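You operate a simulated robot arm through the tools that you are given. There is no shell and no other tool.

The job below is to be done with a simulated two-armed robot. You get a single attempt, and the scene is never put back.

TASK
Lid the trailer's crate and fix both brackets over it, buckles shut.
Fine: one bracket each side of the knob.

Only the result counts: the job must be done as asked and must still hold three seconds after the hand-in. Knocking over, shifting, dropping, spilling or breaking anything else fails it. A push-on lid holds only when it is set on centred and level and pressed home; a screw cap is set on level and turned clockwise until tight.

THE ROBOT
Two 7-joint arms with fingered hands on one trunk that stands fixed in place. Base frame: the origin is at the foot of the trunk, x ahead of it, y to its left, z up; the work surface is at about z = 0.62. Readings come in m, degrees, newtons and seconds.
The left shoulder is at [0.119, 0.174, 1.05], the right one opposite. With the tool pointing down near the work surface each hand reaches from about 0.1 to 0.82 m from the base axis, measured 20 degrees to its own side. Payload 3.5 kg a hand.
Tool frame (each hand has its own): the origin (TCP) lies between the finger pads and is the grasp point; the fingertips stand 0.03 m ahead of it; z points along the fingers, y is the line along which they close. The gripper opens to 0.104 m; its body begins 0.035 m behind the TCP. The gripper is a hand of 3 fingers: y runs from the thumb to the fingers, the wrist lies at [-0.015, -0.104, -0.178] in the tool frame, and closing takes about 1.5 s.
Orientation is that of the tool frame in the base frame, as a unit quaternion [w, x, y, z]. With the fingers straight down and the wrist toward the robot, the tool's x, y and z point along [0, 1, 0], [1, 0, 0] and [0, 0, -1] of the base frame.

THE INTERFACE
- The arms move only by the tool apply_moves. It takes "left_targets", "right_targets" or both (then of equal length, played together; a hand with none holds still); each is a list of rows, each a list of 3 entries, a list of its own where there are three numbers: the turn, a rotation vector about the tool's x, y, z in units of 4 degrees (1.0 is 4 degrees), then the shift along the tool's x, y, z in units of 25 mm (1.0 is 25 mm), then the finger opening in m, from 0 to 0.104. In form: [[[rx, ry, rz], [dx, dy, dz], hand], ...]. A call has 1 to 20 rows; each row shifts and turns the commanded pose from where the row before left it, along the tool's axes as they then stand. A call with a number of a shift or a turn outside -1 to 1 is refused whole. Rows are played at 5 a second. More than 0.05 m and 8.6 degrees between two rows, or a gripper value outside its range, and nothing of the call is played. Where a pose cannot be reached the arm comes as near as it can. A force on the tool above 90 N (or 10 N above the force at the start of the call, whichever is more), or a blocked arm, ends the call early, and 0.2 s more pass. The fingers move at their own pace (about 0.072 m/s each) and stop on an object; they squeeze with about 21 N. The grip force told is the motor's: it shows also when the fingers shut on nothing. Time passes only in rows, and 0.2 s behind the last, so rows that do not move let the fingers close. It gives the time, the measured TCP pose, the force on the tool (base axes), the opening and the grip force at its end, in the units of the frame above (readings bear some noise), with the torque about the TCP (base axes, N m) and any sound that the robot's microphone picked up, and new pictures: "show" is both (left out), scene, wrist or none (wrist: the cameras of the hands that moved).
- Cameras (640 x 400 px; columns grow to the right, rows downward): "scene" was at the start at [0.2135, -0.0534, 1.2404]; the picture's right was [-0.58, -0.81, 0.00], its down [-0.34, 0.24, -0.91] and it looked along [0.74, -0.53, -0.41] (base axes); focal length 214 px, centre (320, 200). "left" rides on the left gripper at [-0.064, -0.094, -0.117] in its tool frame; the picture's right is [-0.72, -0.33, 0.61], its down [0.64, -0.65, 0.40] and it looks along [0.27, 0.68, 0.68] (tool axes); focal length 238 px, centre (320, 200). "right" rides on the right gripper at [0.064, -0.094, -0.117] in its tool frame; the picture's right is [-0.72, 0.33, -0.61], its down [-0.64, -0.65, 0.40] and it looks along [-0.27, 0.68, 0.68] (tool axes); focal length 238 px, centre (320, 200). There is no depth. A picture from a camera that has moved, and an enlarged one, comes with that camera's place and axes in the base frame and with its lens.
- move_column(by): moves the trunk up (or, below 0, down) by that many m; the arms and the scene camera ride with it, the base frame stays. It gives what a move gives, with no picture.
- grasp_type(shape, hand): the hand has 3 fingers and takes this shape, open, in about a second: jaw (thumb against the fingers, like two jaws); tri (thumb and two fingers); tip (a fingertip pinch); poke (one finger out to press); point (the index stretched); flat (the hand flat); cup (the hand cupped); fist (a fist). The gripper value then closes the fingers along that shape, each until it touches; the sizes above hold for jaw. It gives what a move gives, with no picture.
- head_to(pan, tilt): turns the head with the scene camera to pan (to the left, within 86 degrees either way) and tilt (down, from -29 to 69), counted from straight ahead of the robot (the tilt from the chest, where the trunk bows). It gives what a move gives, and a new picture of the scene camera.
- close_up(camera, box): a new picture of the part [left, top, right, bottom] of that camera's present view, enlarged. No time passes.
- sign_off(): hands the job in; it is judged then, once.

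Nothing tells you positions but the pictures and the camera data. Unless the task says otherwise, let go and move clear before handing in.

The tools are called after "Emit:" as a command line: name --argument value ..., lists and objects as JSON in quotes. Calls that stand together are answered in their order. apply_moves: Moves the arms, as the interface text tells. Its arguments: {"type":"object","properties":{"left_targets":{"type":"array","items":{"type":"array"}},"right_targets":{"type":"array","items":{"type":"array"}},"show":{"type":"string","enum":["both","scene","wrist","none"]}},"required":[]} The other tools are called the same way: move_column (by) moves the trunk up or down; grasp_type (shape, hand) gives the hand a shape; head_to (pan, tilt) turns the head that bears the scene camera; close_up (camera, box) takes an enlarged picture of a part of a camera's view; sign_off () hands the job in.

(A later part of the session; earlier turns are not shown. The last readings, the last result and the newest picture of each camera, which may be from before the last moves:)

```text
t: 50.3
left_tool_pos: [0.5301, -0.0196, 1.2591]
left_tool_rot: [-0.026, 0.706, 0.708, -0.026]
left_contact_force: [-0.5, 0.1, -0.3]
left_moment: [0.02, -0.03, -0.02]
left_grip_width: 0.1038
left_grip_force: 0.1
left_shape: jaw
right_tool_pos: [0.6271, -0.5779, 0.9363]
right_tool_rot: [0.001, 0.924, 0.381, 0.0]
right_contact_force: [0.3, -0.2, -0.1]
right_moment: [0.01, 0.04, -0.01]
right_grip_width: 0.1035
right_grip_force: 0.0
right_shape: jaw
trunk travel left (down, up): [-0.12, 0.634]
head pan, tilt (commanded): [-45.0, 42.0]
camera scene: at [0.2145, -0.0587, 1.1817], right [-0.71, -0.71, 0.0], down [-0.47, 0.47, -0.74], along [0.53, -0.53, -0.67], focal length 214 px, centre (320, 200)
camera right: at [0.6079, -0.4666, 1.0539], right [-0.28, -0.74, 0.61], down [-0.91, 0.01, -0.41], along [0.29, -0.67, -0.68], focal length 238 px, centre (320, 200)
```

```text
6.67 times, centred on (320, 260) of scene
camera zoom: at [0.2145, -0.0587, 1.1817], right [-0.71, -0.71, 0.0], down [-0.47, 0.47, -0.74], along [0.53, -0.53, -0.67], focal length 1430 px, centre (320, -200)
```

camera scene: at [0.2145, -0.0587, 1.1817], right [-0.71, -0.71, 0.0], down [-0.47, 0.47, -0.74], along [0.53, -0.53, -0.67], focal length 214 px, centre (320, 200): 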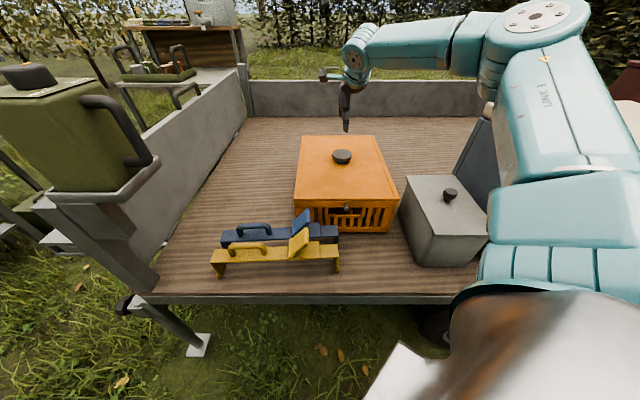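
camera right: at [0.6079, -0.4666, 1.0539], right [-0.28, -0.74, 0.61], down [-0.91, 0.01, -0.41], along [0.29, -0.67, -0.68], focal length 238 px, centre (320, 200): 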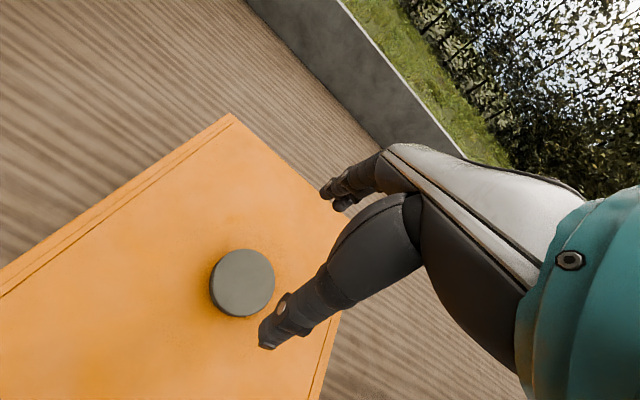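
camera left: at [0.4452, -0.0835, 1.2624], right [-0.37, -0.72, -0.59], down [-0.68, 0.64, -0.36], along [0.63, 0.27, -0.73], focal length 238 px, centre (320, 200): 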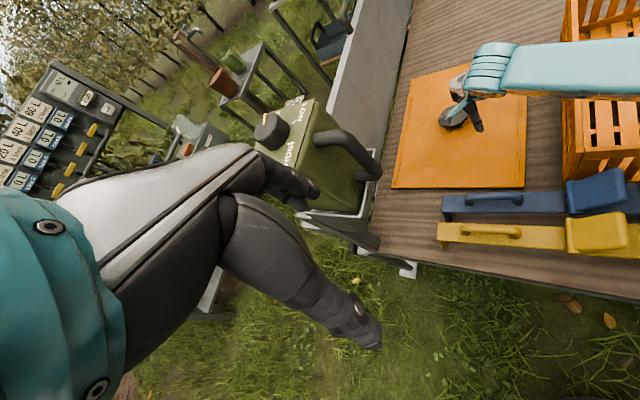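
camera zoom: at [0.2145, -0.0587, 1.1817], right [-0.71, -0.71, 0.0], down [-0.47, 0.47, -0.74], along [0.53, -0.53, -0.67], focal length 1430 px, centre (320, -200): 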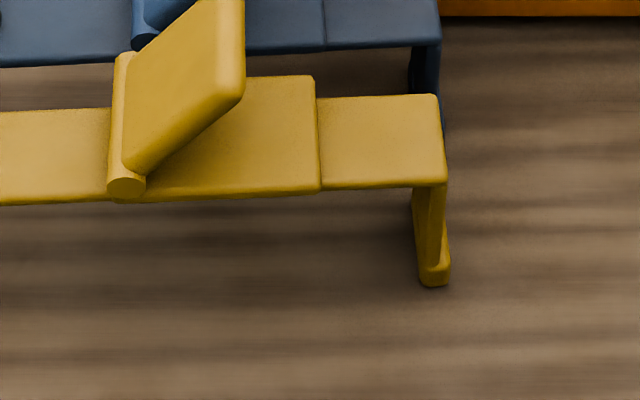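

The lid is on. Yellow's strap spans about p = 0.06–0.39 along the cross axis and blue lies about 2.5 cm behind it; the free strap between handle and hinge is the balanced place to grip. I'll move above the blue bracket's middle with the hand lined up to it, and look down before descending.

Emit:
apply_moves --right_targets '[[[0, 0, -0.95], [0.613, -0.882, 0], 0.104], [[0, 0, 0], [0.66, -0.845, 0], 0.104], [[0, 0, 0], [0.66, -0.845, 0], 0.104], [[0, 0, 0], [0.66, -0.845, 0], 0.104], [[0, 0, 0], [0.66, -0.845, 0], 0.104], [[0, 0, 0], [0.66, -0.845, 0], 0.104], [[0, 0, 0], [0.66, -0.845, 0], 0.104], [[0, 0, 0], [0.66, -0.845, 0], 0.104], [[0, 0, 0], [0.66, -0.845, 0], 0.104], [[0, 0, 0], [0.66, -0.845, 0], 0.104], [[0, 0, 0], [0.66, -0.845, 0], 0.104], [[0, 0, 0], [0.66, -0.845, 0], 0.104], [[0, 0, 0], [0, 0, 1], 0.06], [[0, 0, 0], [0, 0, 1], 0.06], [[0, 0, 0], [0, 0, 1], 0.06], [[0, 0, 0], [0, 0, 1], 0.06], [[0, 0, 0], [0, 0, 0], 0.06]]'

Emit:
close_up --camera "scene" --box '[200, 170, 350, 290]'

```text
t: 53.9
left_tool_pos: [0.5303, -0.0183, 1.2598]
left_tool_rot: [-0.026, 0.706, 0.707, -0.026]
left_contact_force: [-0.5, 0.1, -0.1]
left_moment: [0.0, 0.01, 0.03]
left_grip_width: 0.104
left_grip_force: 0.1
left_shape: jaw
right_tool_pos: [0.5685, -0.2615, 0.8352]
right_tool_rot: [0.001, 0.912, 0.411, 0.001]
right_contact_force: [0.4, -0.5, 0.6]
right_moment: [-0.02, 0.04, 0.02]
right_grip_width: 0.0606
right_grip_force: 0.1
right_shape: jaw
trunk travel left (down, up): [-0.12, 0.634]
head pan, tilt (commanded): [-45.0, 42.0]
camera scene: at [0.2143, -0.0587, 1.1818], right [-0.71, -0.71, 0.0], down [-0.47, 0.47, -0.74], along [0.53, -0.53, -0.67], focal length 214 px, centre (320, 200)
camera right: at [0.5419, -0.1521, 0.9524], right [-0.23, -0.75, 0.61], down [-0.91, -0.05, -0.4], along [0.34, -0.65, -0.68], focal length 238 px, centre (320, 200)
```

scene: 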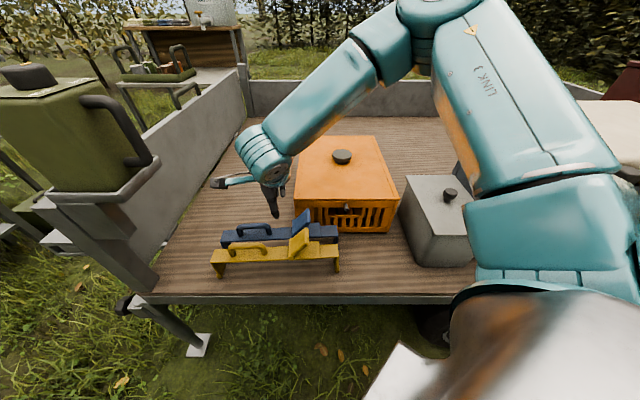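
right: 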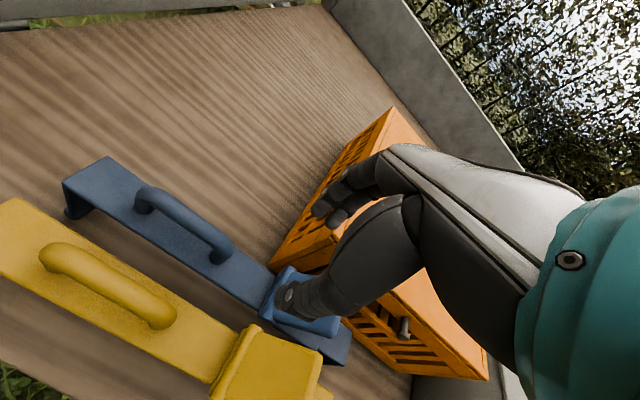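

```text
3.33 times, centred on (275, 230) of scene
camera zoom: at [0.2143, -0.0587, 1.1818], right [-0.71, -0.71, 0.0], down [-0.47, 0.47, -0.74], along [0.53, -0.53, -0.67], focal length 715 px, centre (470, 100)
```

zoom: 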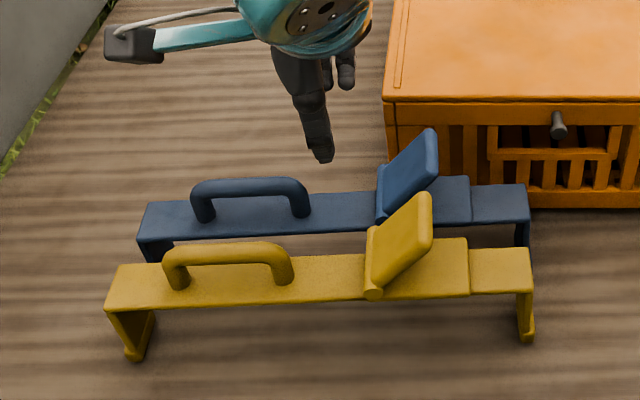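

The wrist view agrees with my estimates to within 2 mm: blue's free strap is centred at about p = 0.220, q = 0.587. I'll nudge into place with a 0.06 opening and descend to just above the strap.

Emit:
apply_moves --right_targets '[[[0, 0, 0], [0.11, 0.17, 0.4], 0.058], [[0, 0, 0], [0, 0, 0.8], 0.058], [[0, 0, 0], [0, 0, 0.8], 0.058], [[0, 0, 0], [0, 0, 0.8], 0.058], [[0, 0, 0], [0, 0, 0.6], 0.058], [[0, 0, 0], [0, 0, 0], 0.058]]'

Emit:
close_up --camera "scene" --box '[225, 190, 345, 280]'

Emit:
close_up --camera "right" --box '[180, 150, 440, 400]'

```text
t: 55.3
left_tool_pos: [0.5294, -0.0189, 1.2599]
left_tool_rot: [-0.026, 0.706, 0.707, -0.026]
left_contact_force: [-0.1, 0.2, 0.0]
left_moment: [0.01, -0.02, -0.02]
left_grip_width: 0.1037
left_grip_force: 0.1
left_shape: jaw
right_tool_pos: [0.574, -0.2627, 0.7512]
right_tool_rot: [0.001, 0.911, 0.411, 0.0]
right_contact_force: [-0.3, 0.3, 0.0]
right_moment: [-0.03, 0.0, -0.03]
right_grip_width: 0.0583
right_grip_force: 0.1
right_shape: jaw
trunk travel left (down, up): [-0.12, 0.634]
head pan, tilt (commanded): [-45.0, 42.0]
camera scene: at [0.2144, -0.0587, 1.1817], right [-0.71, -0.71, 0.0], down [-0.47, 0.47, -0.74], along [0.53, -0.53, -0.67], focal length 214 px, centre (320, 200)
camera right: at [0.5468, -0.1526, 0.8682], right [-0.23, -0.75, 0.61], down [-0.91, -0.05, -0.41], along [0.34, -0.65, -0.68], focal length 238 px, centre (320, 200)
```

scene: 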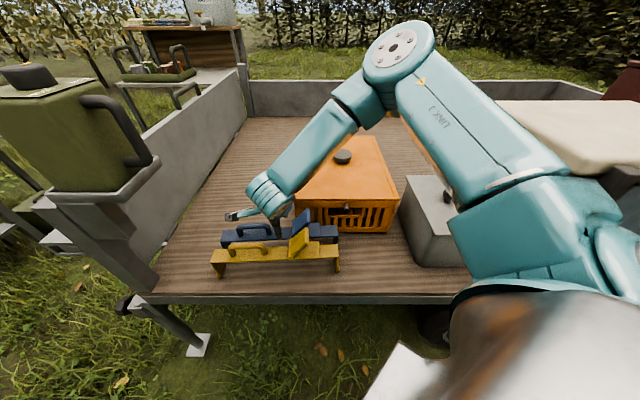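
right: 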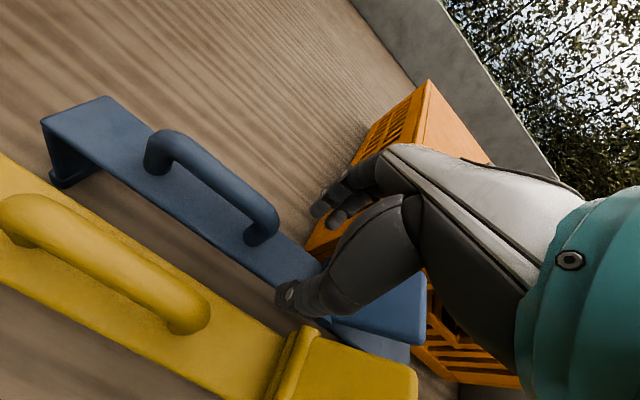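

```text
4.44 times, centred on (285, 235) of scene
camera zoom: at [0.2144, -0.0587, 1.1817], right [-0.71, -0.71, 0.0], down [-0.47, 0.47, -0.74], along [0.53, -0.53, -0.67], focal length 953 px, centre (476, 44)
```

zoom: 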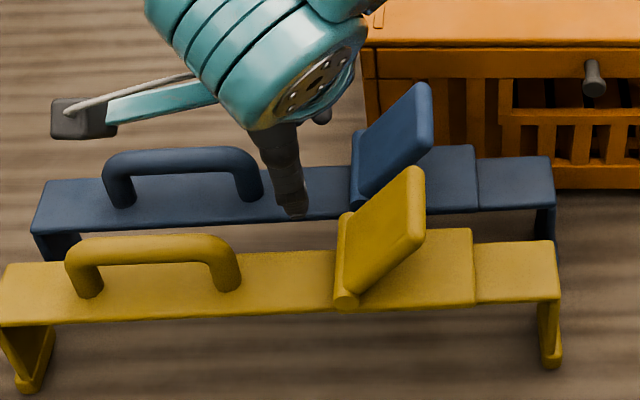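

```text
1.60 times, centred on (310, 275) of right
camera zoom: at [0.5468, -0.1526, 0.8682], right [-0.23, -0.75, 0.61], down [-0.91, -0.05, -0.41], along [0.34, -0.65, -0.68], focal length 381 px, centre (336, 80)
```

zoom: 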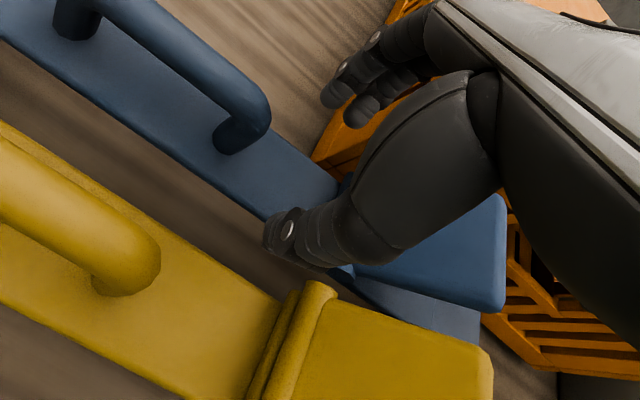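

The thumb tip lines up over the gap between the two straps and the fingers are beyond blue's far edge. I'll descend so the fingertips reach just below the strap, watching the force.

Emit:
apply_moves --right_targets '[[[0, 0, 0], [0, 0, 0.4], 0.058], [[0, 0, 0], [0, 0, 0.4], 0.058], [[0, 0, 0], [0, 0, 0.3], 0.058], [[0, 0, 0], [0, 0, 0.3], 0.058], [[0, 0, 0], [0, 0, 0], 0.058]]'

Emit:
close_up --camera "scene" --box '[225, 190, 345, 280]'

Emit:
close_up --camera "right" --box '[180, 150, 440, 400]'

```text
t: 56.5
left_tool_pos: [0.5288, -0.0202, 1.2584]
left_tool_rot: [-0.026, 0.706, 0.707, -0.025]
left_contact_force: [-0.5, -0.5, 0.4]
left_moment: [0.0, 0.0, -0.04]
left_grip_width: 0.1036
left_grip_force: 0.1
left_shape: jaw
right_tool_pos: [0.5743, -0.2624, 0.7154]
right_tool_rot: [0.0, 0.911, 0.412, 0.0]
right_contact_force: [-0.4, 0.2, -0.7]
right_moment: [-0.01, -0.05, 0.04]
right_grip_width: 0.0586
right_grip_force: 0.0
right_shape: jaw
trunk travel left (down, up): [-0.12, 0.634]
head pan, tilt (commanded): [-45.0, 42.0]
camera scene: at [0.2144, -0.0587, 1.1817], right [-0.71, -0.71, 0.0], down [-0.47, 0.47, -0.74], along [0.53, -0.53, -0.67], focal length 214 px, centre (320, 200)
camera right: at [0.547, -0.1528, 0.8331], right [-0.23, -0.75, 0.61], down [-0.91, -0.05, -0.4], along [0.34, -0.65, -0.68], focal length 238 px, centre (320, 200)
```

scene: 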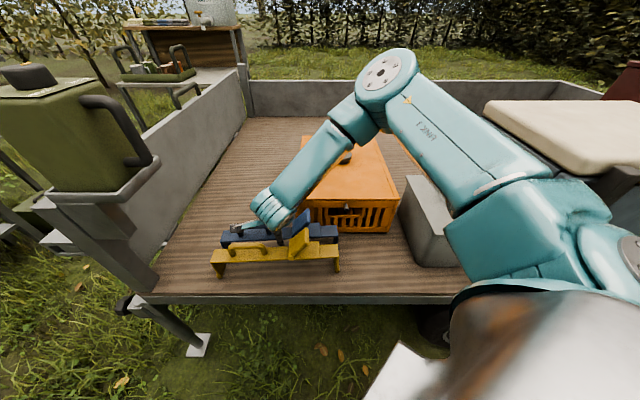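
right: 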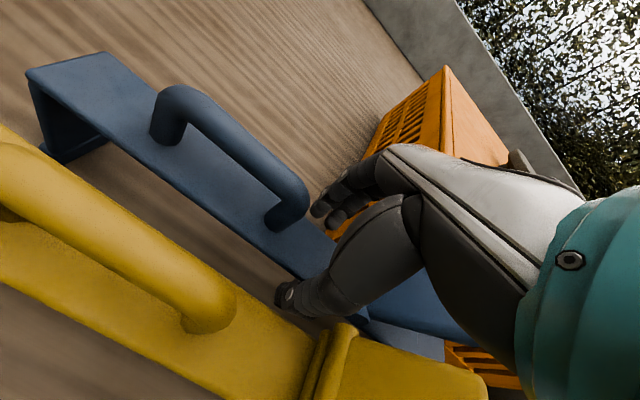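

```text
4.44 times, centred on (285, 235) of scene
camera zoom: at [0.2144, -0.0587, 1.1817], right [-0.71, -0.71, 0.0], down [-0.47, 0.47, -0.74], along [0.53, -0.53, -0.67], focal length 953 px, centre (476, 44)
```

zoom: 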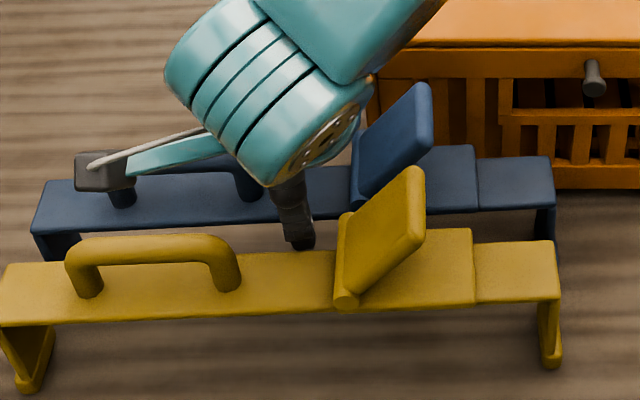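

```text
1.60 times, centred on (310, 275) of right
camera zoom: at [0.547, -0.1528, 0.8331], right [-0.23, -0.75, 0.61], down [-0.91, -0.05, -0.4], along [0.34, -0.65, -0.68], focal length 381 px, centre (336, 80)
```

zoom: 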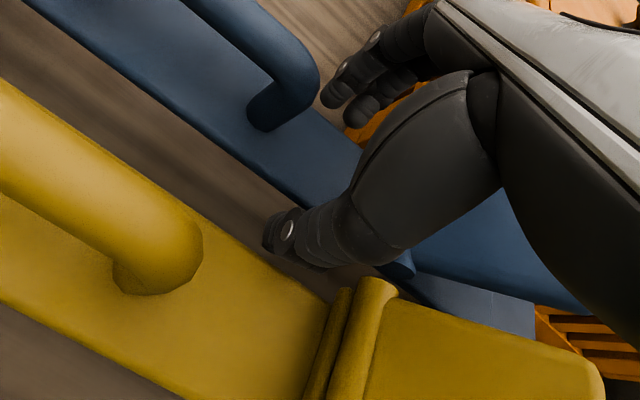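

No contact on the way down and the thumb sits in the gap. I'll close on the blue strap.

Emit:
apply_moves --right_targets '[[[0, 0, 0], [0, 0, 0], 0.04], [[0, 0, 0], [0, 0, 0], 0.02], [[0, 0, 0], [0, 0, 0], 0.0], [[0, 0, 0], [0, 0, 0], 0.0], [[0, 0, 0], [0, 0, 0], 0.0], [[0, 0, 0], [0, 0, 0], 0.0]]'

Emit:
close_up --camera "right" --box '[180, 150, 440, 400]'

```text
t: 57.9
left_tool_pos: [0.5297, -0.0192, 1.2587]
left_tool_rot: [-0.026, 0.706, 0.707, -0.025]
left_contact_force: [0.0, 1.5, 0.3]
left_moment: [-0.03, 0.01, 0.0]
left_grip_width: 0.1036
left_grip_force: 0.0
left_shape: jaw
right_tool_pos: [0.5751, -0.2628, 0.7149]
right_tool_rot: [0.0, 0.911, 0.412, -0.001]
right_contact_force: [-0.6, 0.4, -1.7]
right_moment: [0.0, -0.01, 0.0]
right_grip_width: 0.0348
right_grip_force: 20.9
right_shape: jaw
trunk travel left (down, up): [-0.12, 0.634]
head pan, tilt (commanded): [-45.0, 42.0]
camera scene: at [0.2146, -0.0588, 1.1817], right [-0.71, -0.71, 0.0], down [-0.47, 0.47, -0.74], along [0.53, -0.53, -0.67], focal length 214 px, centre (320, 200)
camera right: at [0.547, -0.1529, 0.833], right [-0.23, -0.75, 0.61], down [-0.91, -0.05, -0.4], along [0.34, -0.65, -0.68], focal length 238 px, centre (320, 200)
```

scene: 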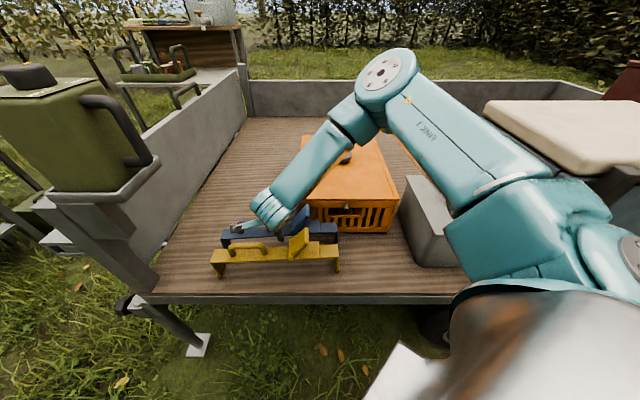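
right: 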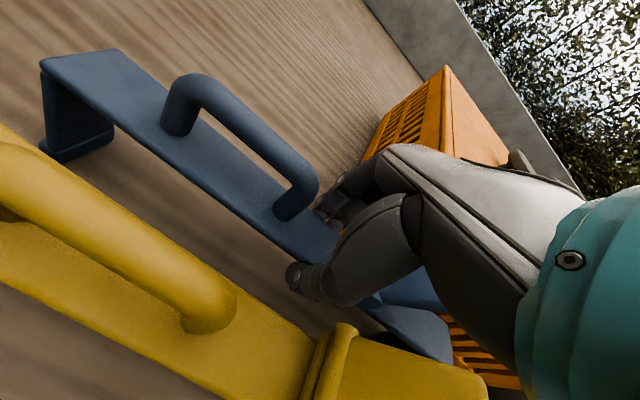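

```text
1.60 times, centred on (310, 275) of right
camera zoom: at [0.547, -0.1529, 0.833], right [-0.23, -0.75, 0.61], down [-0.91, -0.05, -0.4], along [0.34, -0.65, -0.68], focal length 381 px, centre (336, 80)
```

zoom: 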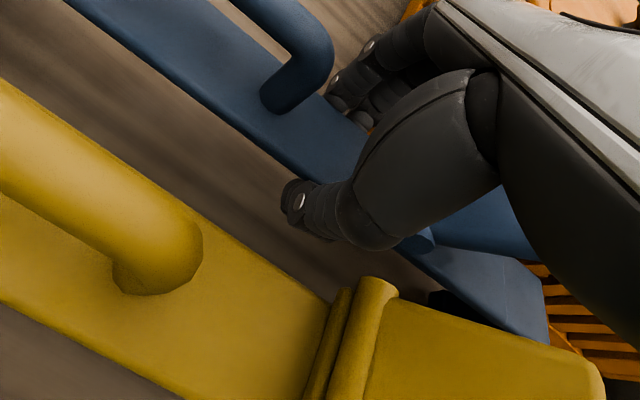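

The grip closed at 0.035 m and the strap seems to have shifted slightly. I'll lift a couple of centimetres and check its attitude.

Emit:
apply_moves --right_targets '[[[0, 0, 0], [0, 0, -0.3], 0.0], [[0, 0, 0], [0, 0, -0.3], 0.0], [[0, 0, 0], [0, 0, -0.3], 0.0], [[0, 0, 0], [0, 0, 0], 0.0]]'

Emit:
close_up --camera "scene" --box '[205, 170, 355, 285]'

```text
t: 58.9
left_tool_pos: [0.5296, -0.0186, 1.2593]
left_tool_rot: [-0.026, 0.706, 0.707, -0.026]
left_contact_force: [0.6, -0.4, 0.3]
left_moment: [0.01, -0.02, 0.0]
left_grip_width: 0.1039
left_grip_force: 0.1
left_shape: jaw
right_tool_pos: [0.5749, -0.262, 0.7372]
right_tool_rot: [0.0, 0.911, 0.412, 0.0]
right_contact_force: [-0.5, -1.0, -2.0]
right_moment: [-0.02, 0.0, -0.01]
right_grip_width: 0.0347
right_grip_force: 21.3
right_shape: jaw
trunk travel left (down, up): [-0.12, 0.634]
head pan, tilt (commanded): [-45.0, 42.0]
camera scene: at [0.2146, -0.0588, 1.1816], right [-0.71, -0.71, 0.0], down [-0.47, 0.47, -0.74], along [0.53, -0.53, -0.67], focal length 214 px, centre (320, 200)
camera right: at [0.5475, -0.1527, 0.8557], right [-0.23, -0.75, 0.61], down [-0.91, -0.05, -0.4], along [0.34, -0.65, -0.68], focal length 238 px, centre (320, 200)
```

scene: 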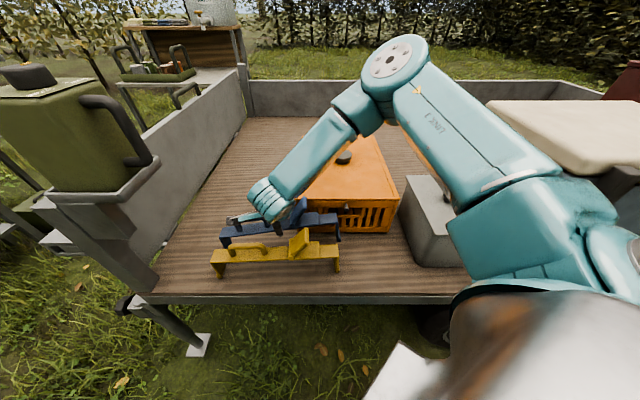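
right: 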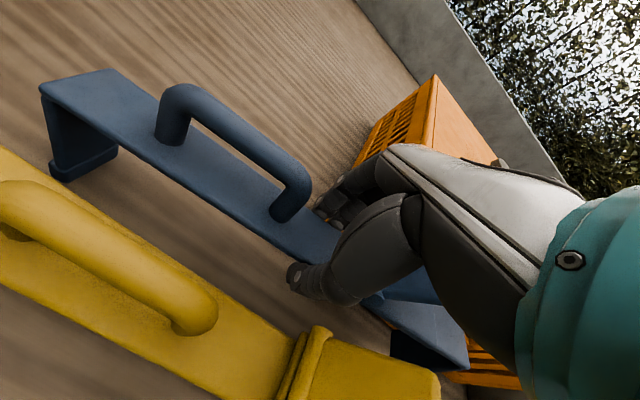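

```text
3.48 times, centred on (280, 228) of scene
camera zoom: at [0.2146, -0.0588, 1.1816], right [-0.71, -0.71, 0.0], down [-0.47, 0.47, -0.74], along [0.53, -0.53, -0.67], focal length 746 px, centre (459, 104)
```

zoom: 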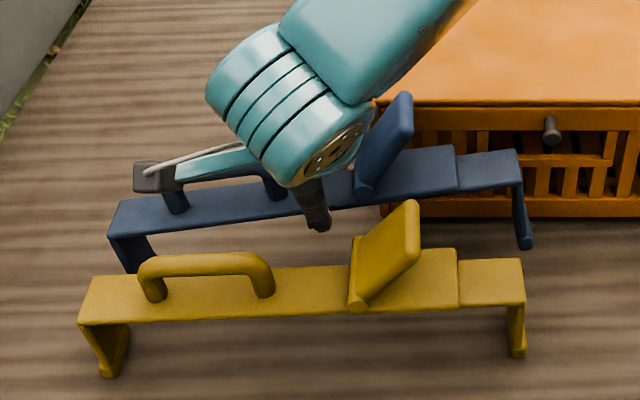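

The blue bracket tilts with its handle end low and perhaps still touching the bed. I'll lift a little more to see whether the grip holds this angle; if so I can level it by rolling the hand.

Emit:
apply_moves --right_targets '[[[0, 0, 0], [0, 0, -0.5], 0.0], [[0, 0, 0], [0, 0, -0.5], 0.0], [[0, 0, 0], [0, 0, -0.5], 0.0], [[0, 0, 0], [0, 0, 0], 0.0], [[0, 0, 0], [0, 0, 0], 0.0]]'

Emit:
close_up --camera "scene" --box '[205, 170, 355, 285]'

```text
t: 60.1
left_tool_pos: [0.529, -0.0196, 1.2581]
left_tool_rot: [-0.026, 0.706, 0.707, -0.027]
left_contact_force: [-0.2, -0.7, -0.3]
left_moment: [0.03, 0.01, -0.04]
left_grip_width: 0.1039
left_grip_force: 0.0
left_shape: jaw
right_tool_pos: [0.5743, -0.2622, 0.7754]
right_tool_rot: [0.0, 0.912, 0.411, -0.001]
right_contact_force: [0.2, 1.3, -1.7]
right_moment: [0.0, -0.01, 0.0]
right_grip_width: 0.0342
right_grip_force: 20.9
right_shape: jaw
trunk travel left (down, up): [-0.12, 0.634]
head pan, tilt (commanded): [-45.0, 42.0]
camera scene: at [0.2146, -0.0588, 1.1817], right [-0.71, -0.71, 0.0], down [-0.47, 0.47, -0.74], along [0.53, -0.53, -0.67], focal length 214 px, centre (320, 200)
camera right: at [0.5471, -0.1531, 0.8933], right [-0.23, -0.75, 0.61], down [-0.91, -0.05, -0.4], along [0.34, -0.65, -0.68], focal length 238 px, centre (320, 200)
```

scene: 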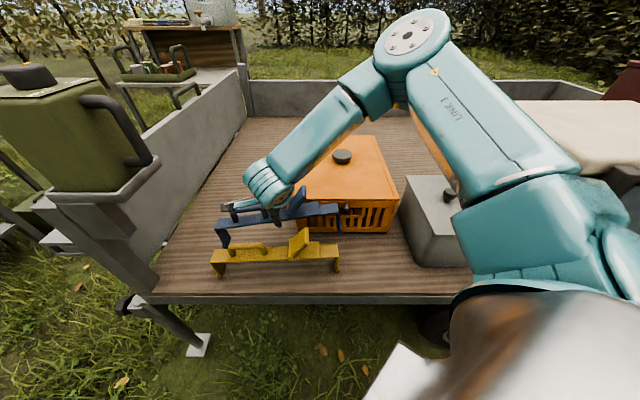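
right: 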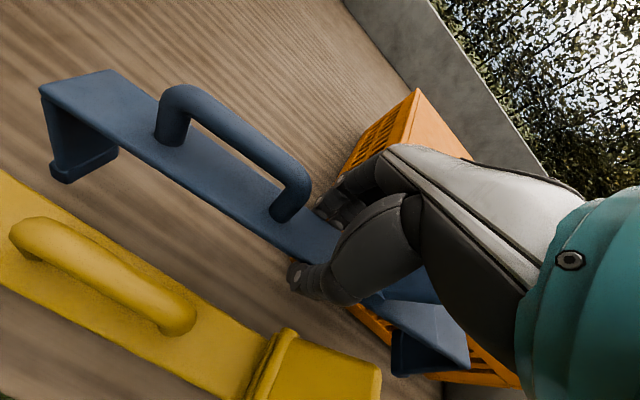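

```text
3.48 times, centred on (280, 228) of scene
camera zoom: at [0.2146, -0.0588, 1.1817], right [-0.71, -0.71, 0.0], down [-0.47, 0.47, -0.74], along [0.53, -0.53, -0.67], focal length 746 px, centre (459, 104)
```

zoom: 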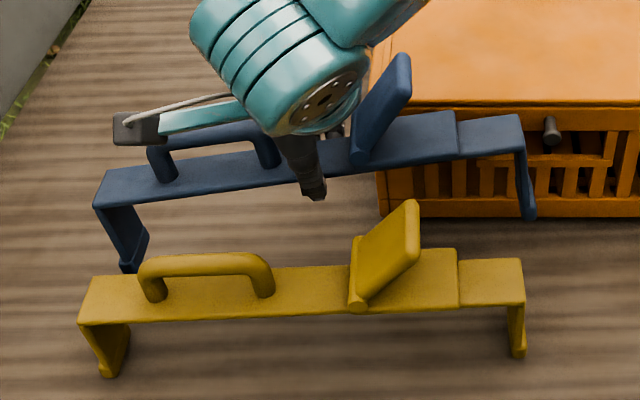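

The blue bracket is fully up (about 2 N) and holds a steady tilt of roughly 7° with the handle end low. I'll raise it, roll the hand to level it and turn it a few degrees to match the crate.

Emit:
apply_moves --right_targets '[[[0, 0, 0], [0, 0, -0.9], 0.0], [[0, 0, 0], [0, 0, -0.9], 0.0], [[0, 0, 0], [0, 0, -0.9], 0.0], [[0, 0, 0], [0, 0, -0.9], 0.0], [[0, 0, 0], [0, 0, -0.9], 0.0], [[0, 0, 0], [0, 0, -0.9], 0.0], [[0, 0.85, 0], [0, 0, 0], 0.0], [[0, 0.85, 0], [0, 0, 0], 0.0], [[0, 0, 0.8], [0, 0, 0], 0.0], [[0, 0, 0], [0, 0, 0], 0.0]]'

Emit:
close_up --camera "scene" --box '[190, 90, 390, 250]'

```text
t: 62.3
left_tool_pos: [0.5281, -0.0187, 1.2584]
left_tool_rot: [-0.025, 0.706, 0.708, -0.025]
left_contact_force: [0.3, -0.2, 0.1]
left_moment: [-0.03, 0.01, -0.02]
left_grip_width: 0.1037
left_grip_force: 0.0
left_shape: jaw
right_tool_pos: [0.5734, -0.2633, 0.9092]
right_tool_rot: [-0.025, 0.921, 0.386, 0.053]
right_contact_force: [0.4, 0.5, -1.8]
right_moment: [0.0, -0.03, -0.01]
right_grip_width: 0.0342
right_grip_force: 21.4
right_shape: jaw
trunk travel left (down, up): [-0.12, 0.634]
head pan, tilt (commanded): [-45.0, 42.0]
camera scene: at [0.2146, -0.0588, 1.1817], right [-0.71, -0.71, 0.0], down [-0.47, 0.47, -0.74], along [0.53, -0.53, -0.67], focal length 214 px, centre (320, 200)
camera right: at [0.5437, -0.1622, 1.0356], right [-0.32, -0.79, 0.52], down [-0.88, 0.04, -0.47], along [0.35, -0.61, -0.71], focal length 238 px, centre (320, 200)
```

scene: 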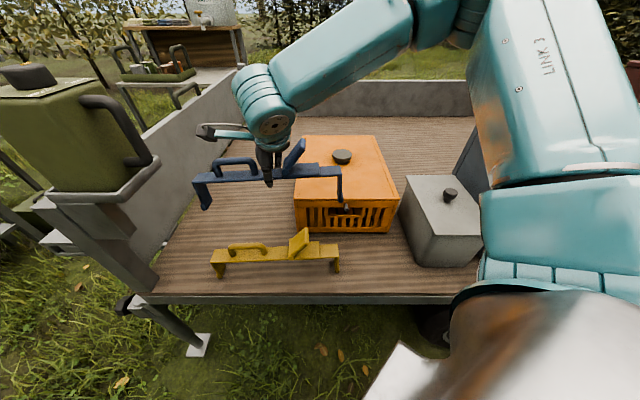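
right: 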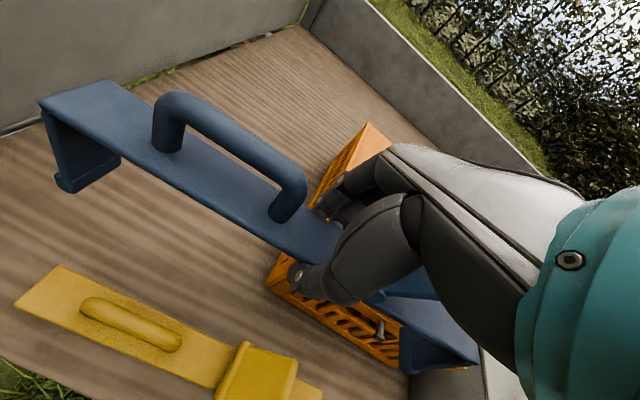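

```text
2.50 times, centred on (290, 170) of scene
camera zoom: at [0.2146, -0.0588, 1.1817], right [-0.71, -0.71, 0.0], down [-0.47, 0.47, -0.74], along [0.53, -0.53, -0.67], focal length 536 px, centre (395, 275)
```

zoom: 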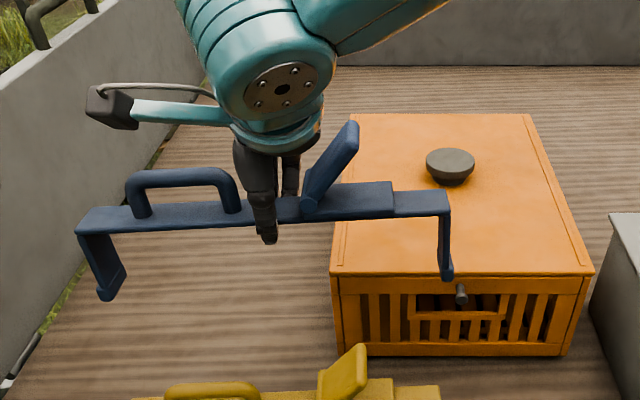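

The bracket looks nearly level now, but I need to separate roll from yaw. I'll zoom in on its two ends from the scene camera and the wrist camera.

Emit:
close_up --camera "scene" --box '[185, 150, 265, 220]'

Emit:
close_up --camera "scene" --box '[280, 140, 360, 210]'

Emit:
close_up --camera "right" --box '[20, 60, 340, 240]'

Emit:
close_up --camera "left" --box '[320, 0, 640, 300]'

```text
5.71 times, centred on (225, 185) of scene
camera zoom: at [0.2146, -0.0588, 1.1817], right [-0.71, -0.71, 0.0], down [-0.47, 0.47, -0.74], along [0.53, -0.53, -0.67], focal length 1226 px, centre (863, 286)
```

zoom: 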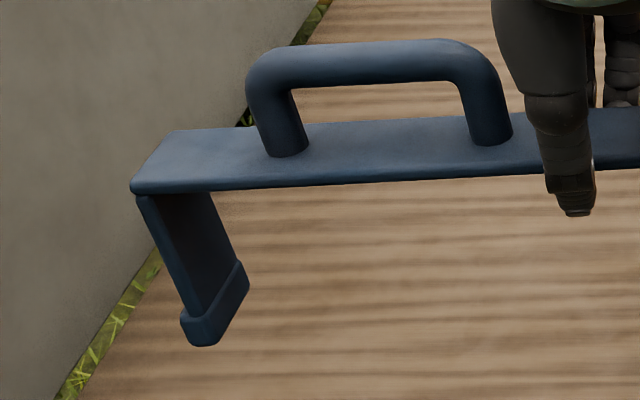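

```text
5.71 times, centred on (320, 175) of scene
camera zoom: at [0.2146, -0.0588, 1.1817], right [-0.71, -0.71, 0.0], down [-0.47, 0.47, -0.74], along [0.53, -0.53, -0.67], focal length 1226 px, centre (320, 343)
```

zoom: 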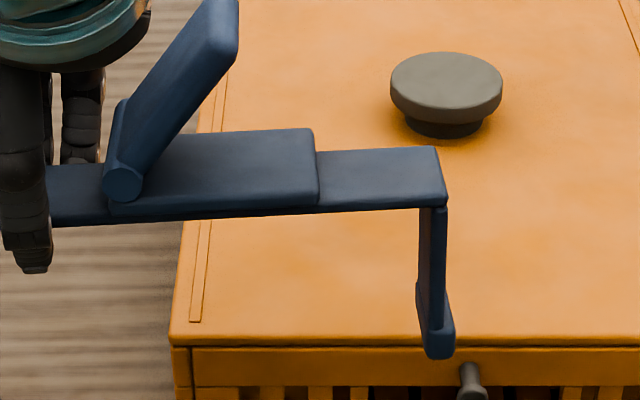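

```text
2.00 times, centred on (180, 150) of right
camera zoom: at [0.5437, -0.1622, 1.0356], right [-0.32, -0.79, 0.52], down [-0.88, 0.04, -0.47], along [0.35, -0.61, -0.71], focal length 477 px, centre (600, 300)
```

zoom: 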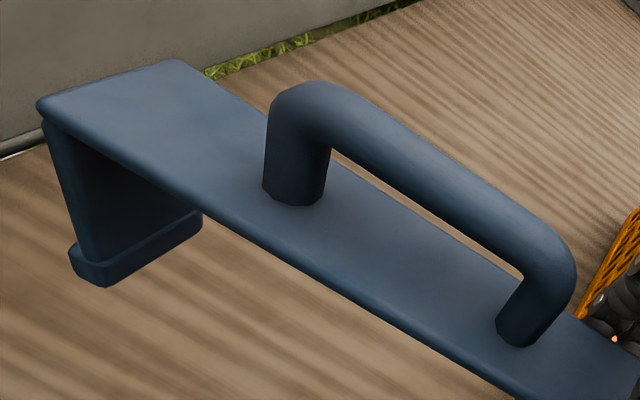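

```text
1.33 times, centred on (480, 150) of left
camera zoom: at [0.4453, -0.0839, 1.3821], right [-0.37, -0.72, -0.59], down [-0.68, 0.64, -0.36], along [0.63, 0.27, -0.73], focal length 318 px, centre (107, 267)
```

zoom: 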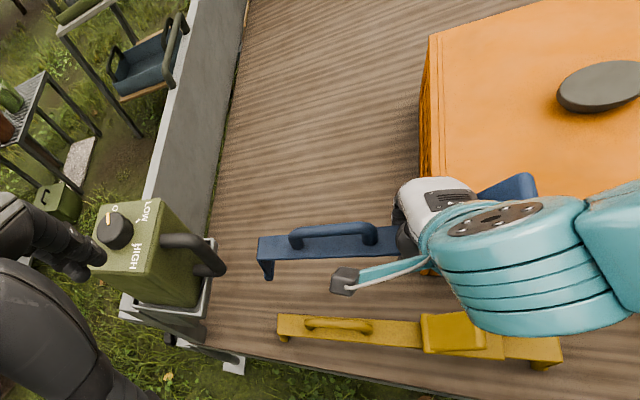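

The legs' lean shows the bracket is level now, but it is still turned about 4° counter-clockwise relative to the crate. I'll turn it back 4° and test the reach towards the far side of the lid.

Emit:
apply_moves --right_targets '[[[0, 0, 1], [0, 0, 0], 0.0], [[0, 0, 0], [0, 0, -0.3], 0.0], [[0, 0, 0], [-0.7, 0.6, 0], 0.0], [[0, 0, 0], [-0.7, 0.6, 0], 0.0], [[0, 0, 0], [-0.7, 0.6, 0], 0.0], [[0, 0, 0], [-0.7, 0.6, 0], 0.0], [[0, 0, 0], [-0.7, 0.6, 0], 0.0], [[0, 0, 0], [-0.7, 0.6, 0], 0.0], [[0, 0, 0], [0, 0, 0], 0.0]]'

Emit:
close_up --camera "scene" --box '[190, 80, 410, 240]'

```text
t: 64.3
left_tool_pos: [0.5294, -0.0186, 1.2593]
left_tool_rot: [-0.026, 0.706, 0.708, -0.026]
left_contact_force: [0.0, 0.2, -0.3]
left_moment: [0.04, 0.0, -0.02]
left_grip_width: 0.1037
left_grip_force: 0.0
left_shape: jaw
right_tool_pos: [0.5542, -0.4015, 0.9033]
right_tool_rot: [-0.027, 0.933, 0.354, 0.052]
right_contact_force: [-1.0, -0.1, -2.2]
right_moment: [0.01, 0.02, 0.0]
right_grip_width: 0.0338
right_grip_force: 21.3
right_shape: jaw
trunk travel left (down, up): [-0.12, 0.634]
head pan, tilt (commanded): [-45.0, 42.0]
camera scene: at [0.2146, -0.0589, 1.1817], right [-0.71, -0.71, 0.0], down [-0.47, 0.47, -0.74], along [0.53, -0.53, -0.67], focal length 214 px, centre (320, 200)
camera right: at [0.5323, -0.2986, 1.03], right [-0.37, -0.77, 0.52], down [-0.88, 0.1, -0.47], along [0.31, -0.63, -0.71], focal length 238 px, centre (320, 200)
```

scene: 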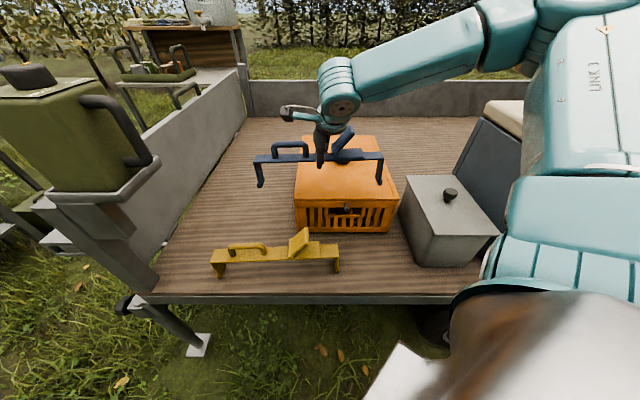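
right: 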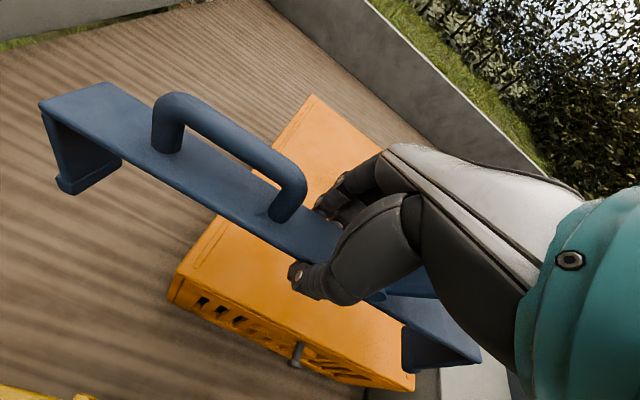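

```text
2.50 times, centred on (300, 160) of scene
camera zoom: at [0.2146, -0.0589, 1.1817], right [-0.71, -0.71, 0.0], down [-0.47, 0.47, -0.74], along [0.53, -0.53, -0.67], focal length 536 px, centre (370, 300)
```

zoom: 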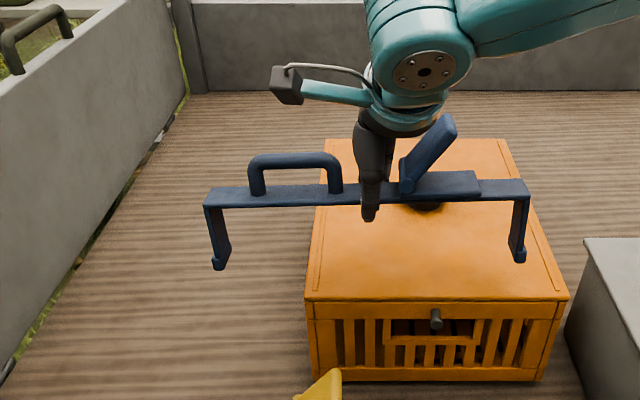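

The bracket is now level within about a degree and square to the crate. I'll carry it towards the far side of the lid (about 10 cm past the knob) and see whether I can reach.

Emit:
apply_moves --right_targets '[[[0, 0.3, 0], [0, 0, 0], 0.0], [[0, 0, 0], [-0.205, 0.936, -0.037], 0.0], [[0, 0, 0], [-0.205, 0.936, -0.037], 0.0], [[0, 0, 0], [-0.205, 0.936, -0.037], 0.0], [[0, 0, 0], [-0.205, 0.936, -0.037], 0.0], [[0, 0, 0], [-0.205, 0.936, -0.037], 0.0], [[0, 0, 0], [-0.205, 0.936, -0.037], 0.0], [[0, 0, 0], [-0.205, 0.936, -0.037], 0.0], [[0, 0, 0], [-0.205, 0.936, -0.037], 0.0], [[0, 0, 0], [-0.205, 0.936, -0.037], 0.0], [[0, 0, 0], [-0.205, 0.936, -0.037], 0.0], [[0, 0, 0], [-0.205, 0.936, -0.037], 0.0], [[0, 0, 0], [-0.205, 0.936, -0.037], 0.0], [[0, 0, 0], [0, 0, 0], 0.0]]'

Emit:
close_up --camera "scene" --box '[250, 80, 430, 230]'

```text
t: 67.3
left_tool_pos: [0.5305, -0.0185, 1.2591]
left_tool_rot: [-0.025, 0.706, 0.707, -0.027]
left_contact_force: [-0.6, 0.4, -0.4]
left_moment: [-0.03, 0.02, 0.0]
left_grip_width: 0.1035
left_grip_force: 0.0
left_shape: jaw
right_tool_pos: [0.6892, -0.6405, 0.903]
right_tool_rot: [-0.031, 0.933, 0.353, 0.062]
right_contact_force: [-0.1, -0.2, -1.6]
right_moment: [-0.04, 0.03, -0.01]
right_grip_width: 0.0331
right_grip_force: 21.2
right_shape: jaw
right hand out of reach, approached as far as the arm can: row 13
trunk travel left (down, up): [-0.12, 0.634]
head pan, tilt (commanded): [-45.0, 42.0]
camera scene: at [0.215, -0.0588, 1.1816], right [-0.71, -0.71, 0.0], down [-0.47, 0.47, -0.74], along [0.53, -0.53, -0.67], focal length 214 px, centre (320, 200)
camera right: at [0.6645, -0.5411, 1.0294], right [-0.38, -0.78, 0.5], down [-0.87, 0.11, -0.48], along [0.32, -0.62, -0.72], focal length 238 px, centre (320, 200)
```

scene: 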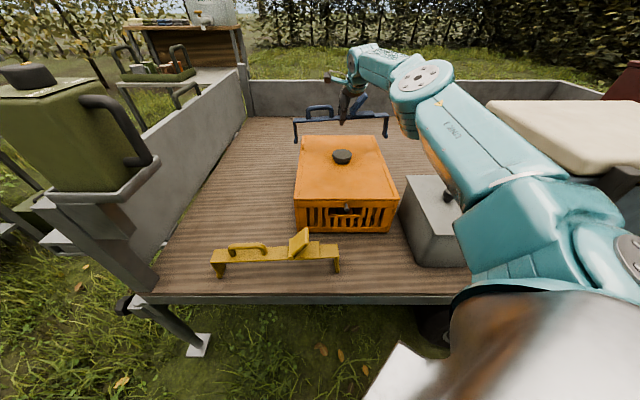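
right: 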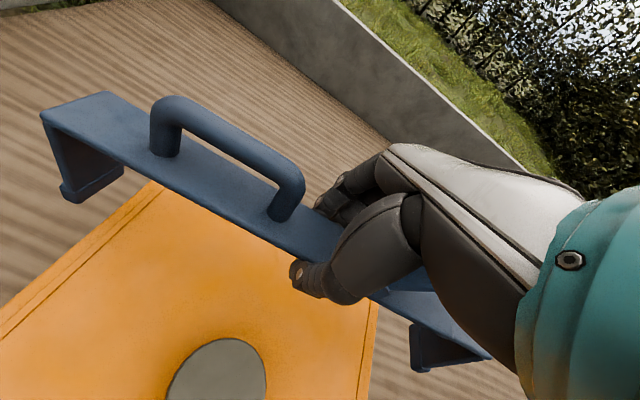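

```text
2.67 times, centred on (340, 155) of scene
camera zoom: at [0.215, -0.0588, 1.1816], right [-0.71, -0.71, 0.0], down [-0.47, 0.47, -0.74], along [0.53, -0.53, -0.67], focal length 572 px, centre (267, 320)
```

zoom: 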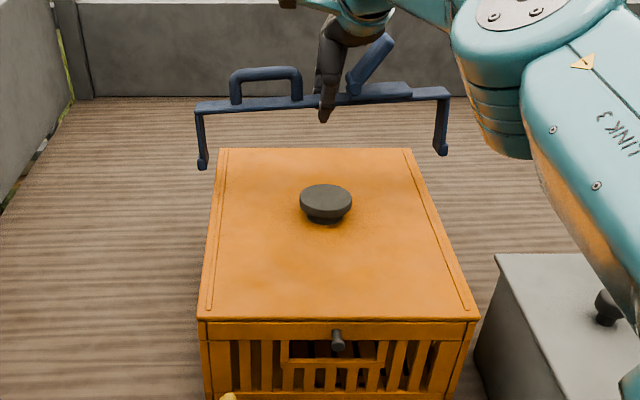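

I can reach about 9 cm past the knob, which is enough. The bracket has drooped about 3° in the grip, so I'll re-level it, shift 6 mm right and lower until the toes are just above the lid.

Emit:
apply_moves --right_targets '[[[0, 0.8, 0], [0, 0, 0], 0.0], [[0, 0, 0], [-0.204, 0.016, 0.598], 0.0], [[0, 0, 0], [-0.204, 0.016, 0.598], 0.0], [[0, 0, 0], [0, 0, 0], 0.0]]'

Emit:
close_up --camera "scene" --box '[270, 90, 410, 180]'

```text
t: 68.3
left_tool_pos: [0.5296, -0.0199, 1.2588]
left_tool_rot: [-0.025, 0.706, 0.708, -0.026]
left_contact_force: [0.4, -0.3, -0.6]
left_moment: [0.01, 0.02, 0.01]
left_grip_width: 0.1039
left_grip_force: 0.0
left_shape: jaw
right_tool_pos: [0.6857, -0.6437, 0.8714]
right_tool_rot: [-0.041, 0.931, 0.352, 0.089]
right_contact_force: [0.3, 0.0, -1.7]
right_moment: [-0.02, -0.05, -0.01]
right_grip_width: 0.0333
right_grip_force: 21.1
right_shape: jaw
trunk travel left (down, up): [-0.12, 0.634]
head pan, tilt (commanded): [-45.0, 42.0]
camera scene: at [0.2145, -0.0589, 1.1817], right [-0.71, -0.71, 0.0], down [-0.47, 0.47, -0.74], along [0.53, -0.53, -0.67], focal length 214 px, centre (320, 200)
camera right: at [0.6552, -0.5487, 1.0012], right [-0.4, -0.8, 0.46], down [-0.85, 0.13, -0.51], along [0.35, -0.59, -0.73], focal length 238 px, centre (320, 200)
```

scene: 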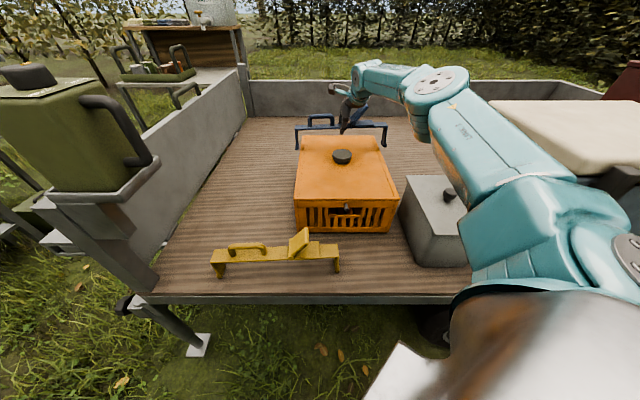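
right: 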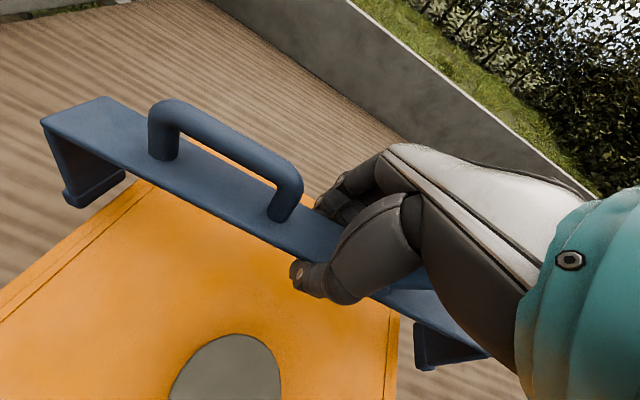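

```text
4.44 times, centred on (340, 135) of scene
camera zoom: at [0.2145, -0.0589, 1.1817], right [-0.71, -0.71, 0.0], down [-0.47, 0.47, -0.74], along [0.53, -0.53, -0.67], focal length 953 px, centre (231, 489)
```

zoom: 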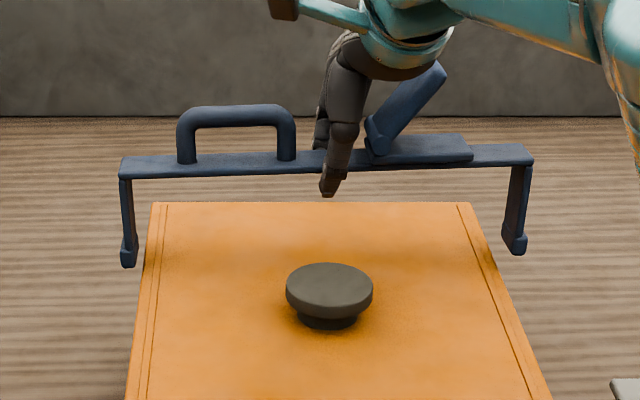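

The toes hang about 1–2 cm above the lid level and the clearance looks tight, so I need precise alignment. I'll level another 2°, shift slightly right and lower until the toes are just above lid height for a direct comparison.

Emit:
apply_moves --right_targets '[[[0, 0.58, 0], [0, 0, 0], 0.0], [[0, 0, 0], [-0.304, 0.02, 0.42], 0.0], [[0, 0, 0], [0, 0, 0], 0.0], [[0, 0, 0], [0, 0, 0], 0.0]]' --show "wrist"

Emit:
close_up --camera "scene" --box '[280, 100, 400, 170]'

Emit:
close_up --camera "scene" --box '[285, 120, 325, 160]'

Emit:
close_up --camera "scene" --box '[360, 120, 400, 160]'

```text
t: 69.3
left_tool_pos: [0.5312, -0.0197, 1.2596]
left_tool_rot: [-0.026, 0.705, 0.708, -0.026]
left_contact_force: [-0.7, 0.5, -0.3]
left_moment: [-0.03, -0.02, -0.01]
left_grip_width: 0.1036
left_grip_force: 0.0
left_shape: jaw
right_tool_pos: [0.6812, -0.6481, 0.8583]
right_tool_rot: [-0.048, 0.929, 0.35, 0.106]
right_contact_force: [0.8, 0.7, -1.6]
right_moment: [0.0, -0.01, 0.02]
right_grip_width: 0.0332
right_grip_force: 20.8
right_shape: jaw
trunk travel left (down, up): [-0.12, 0.634]
head pan, tilt (commanded): [-45.0, 42.0]
camera right: at [0.6478, -0.556, 0.9908], right [-0.41, -0.81, 0.42], down [-0.83, 0.14, -0.53], along [0.37, -0.57, -0.73], focal length 238 px, centre (320, 200)
```

right: 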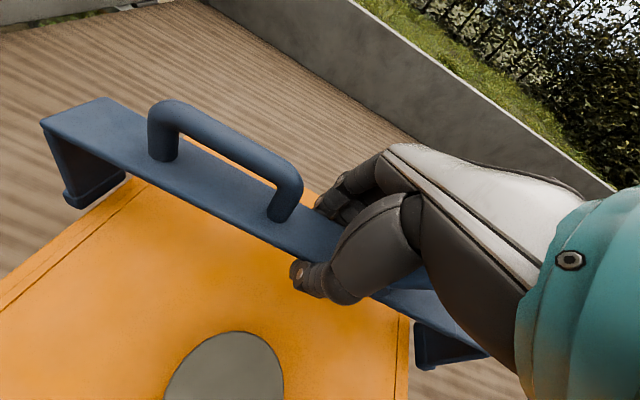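

```text
5.33 times, centred on (340, 135) of scene
camera zoom: at [0.2146, -0.0589, 1.1816], right [-0.71, -0.71, 0.0], down [-0.47, 0.47, -0.74], along [0.53, -0.53, -0.67], focal length 1144 px, centre (213, 547)
```

zoom: 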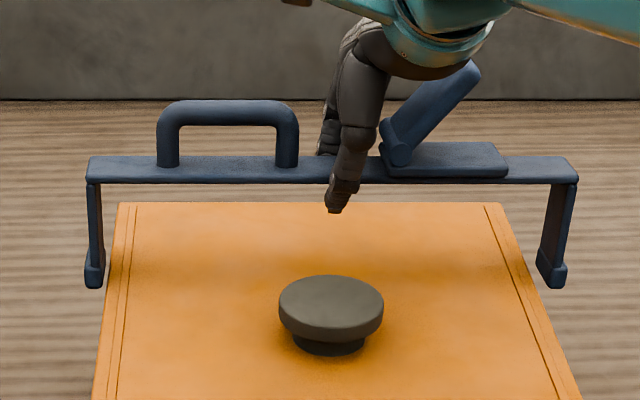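

```text
10.00 times, centred on (305, 140) of scene
camera zoom: at [0.2146, -0.0589, 1.1816], right [-0.71, -0.71, 0.0], down [-0.47, 0.47, -0.74], along [0.53, -0.53, -0.67], focal length 2145 px, centre (470, 800)
```

zoom: 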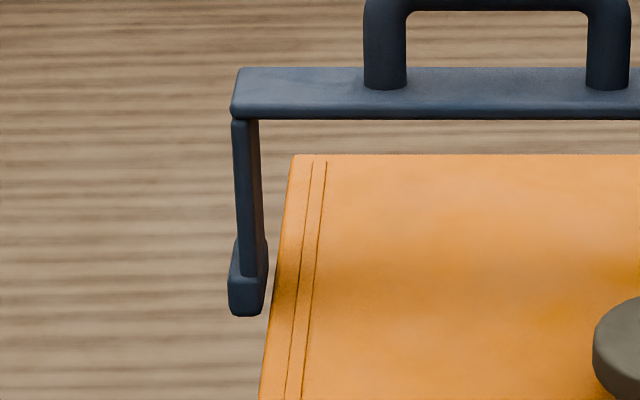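

```text
10.00 times, centred on (380, 140) of scene
camera zoom: at [0.2146, -0.0589, 1.1816], right [-0.71, -0.71, 0.0], down [-0.47, 0.47, -0.74], along [0.53, -0.53, -0.67], focal length 2145 px, centre (-280, 800)
```

zoom: 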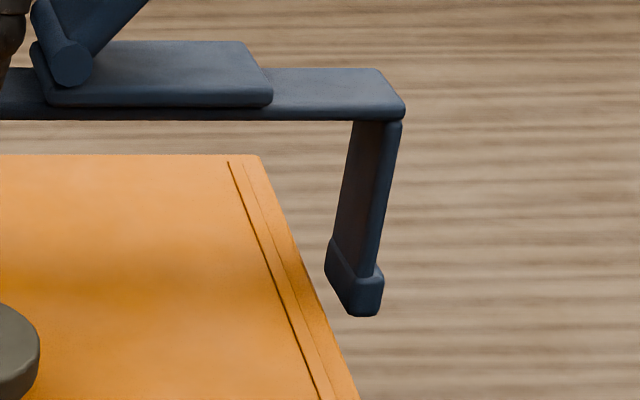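

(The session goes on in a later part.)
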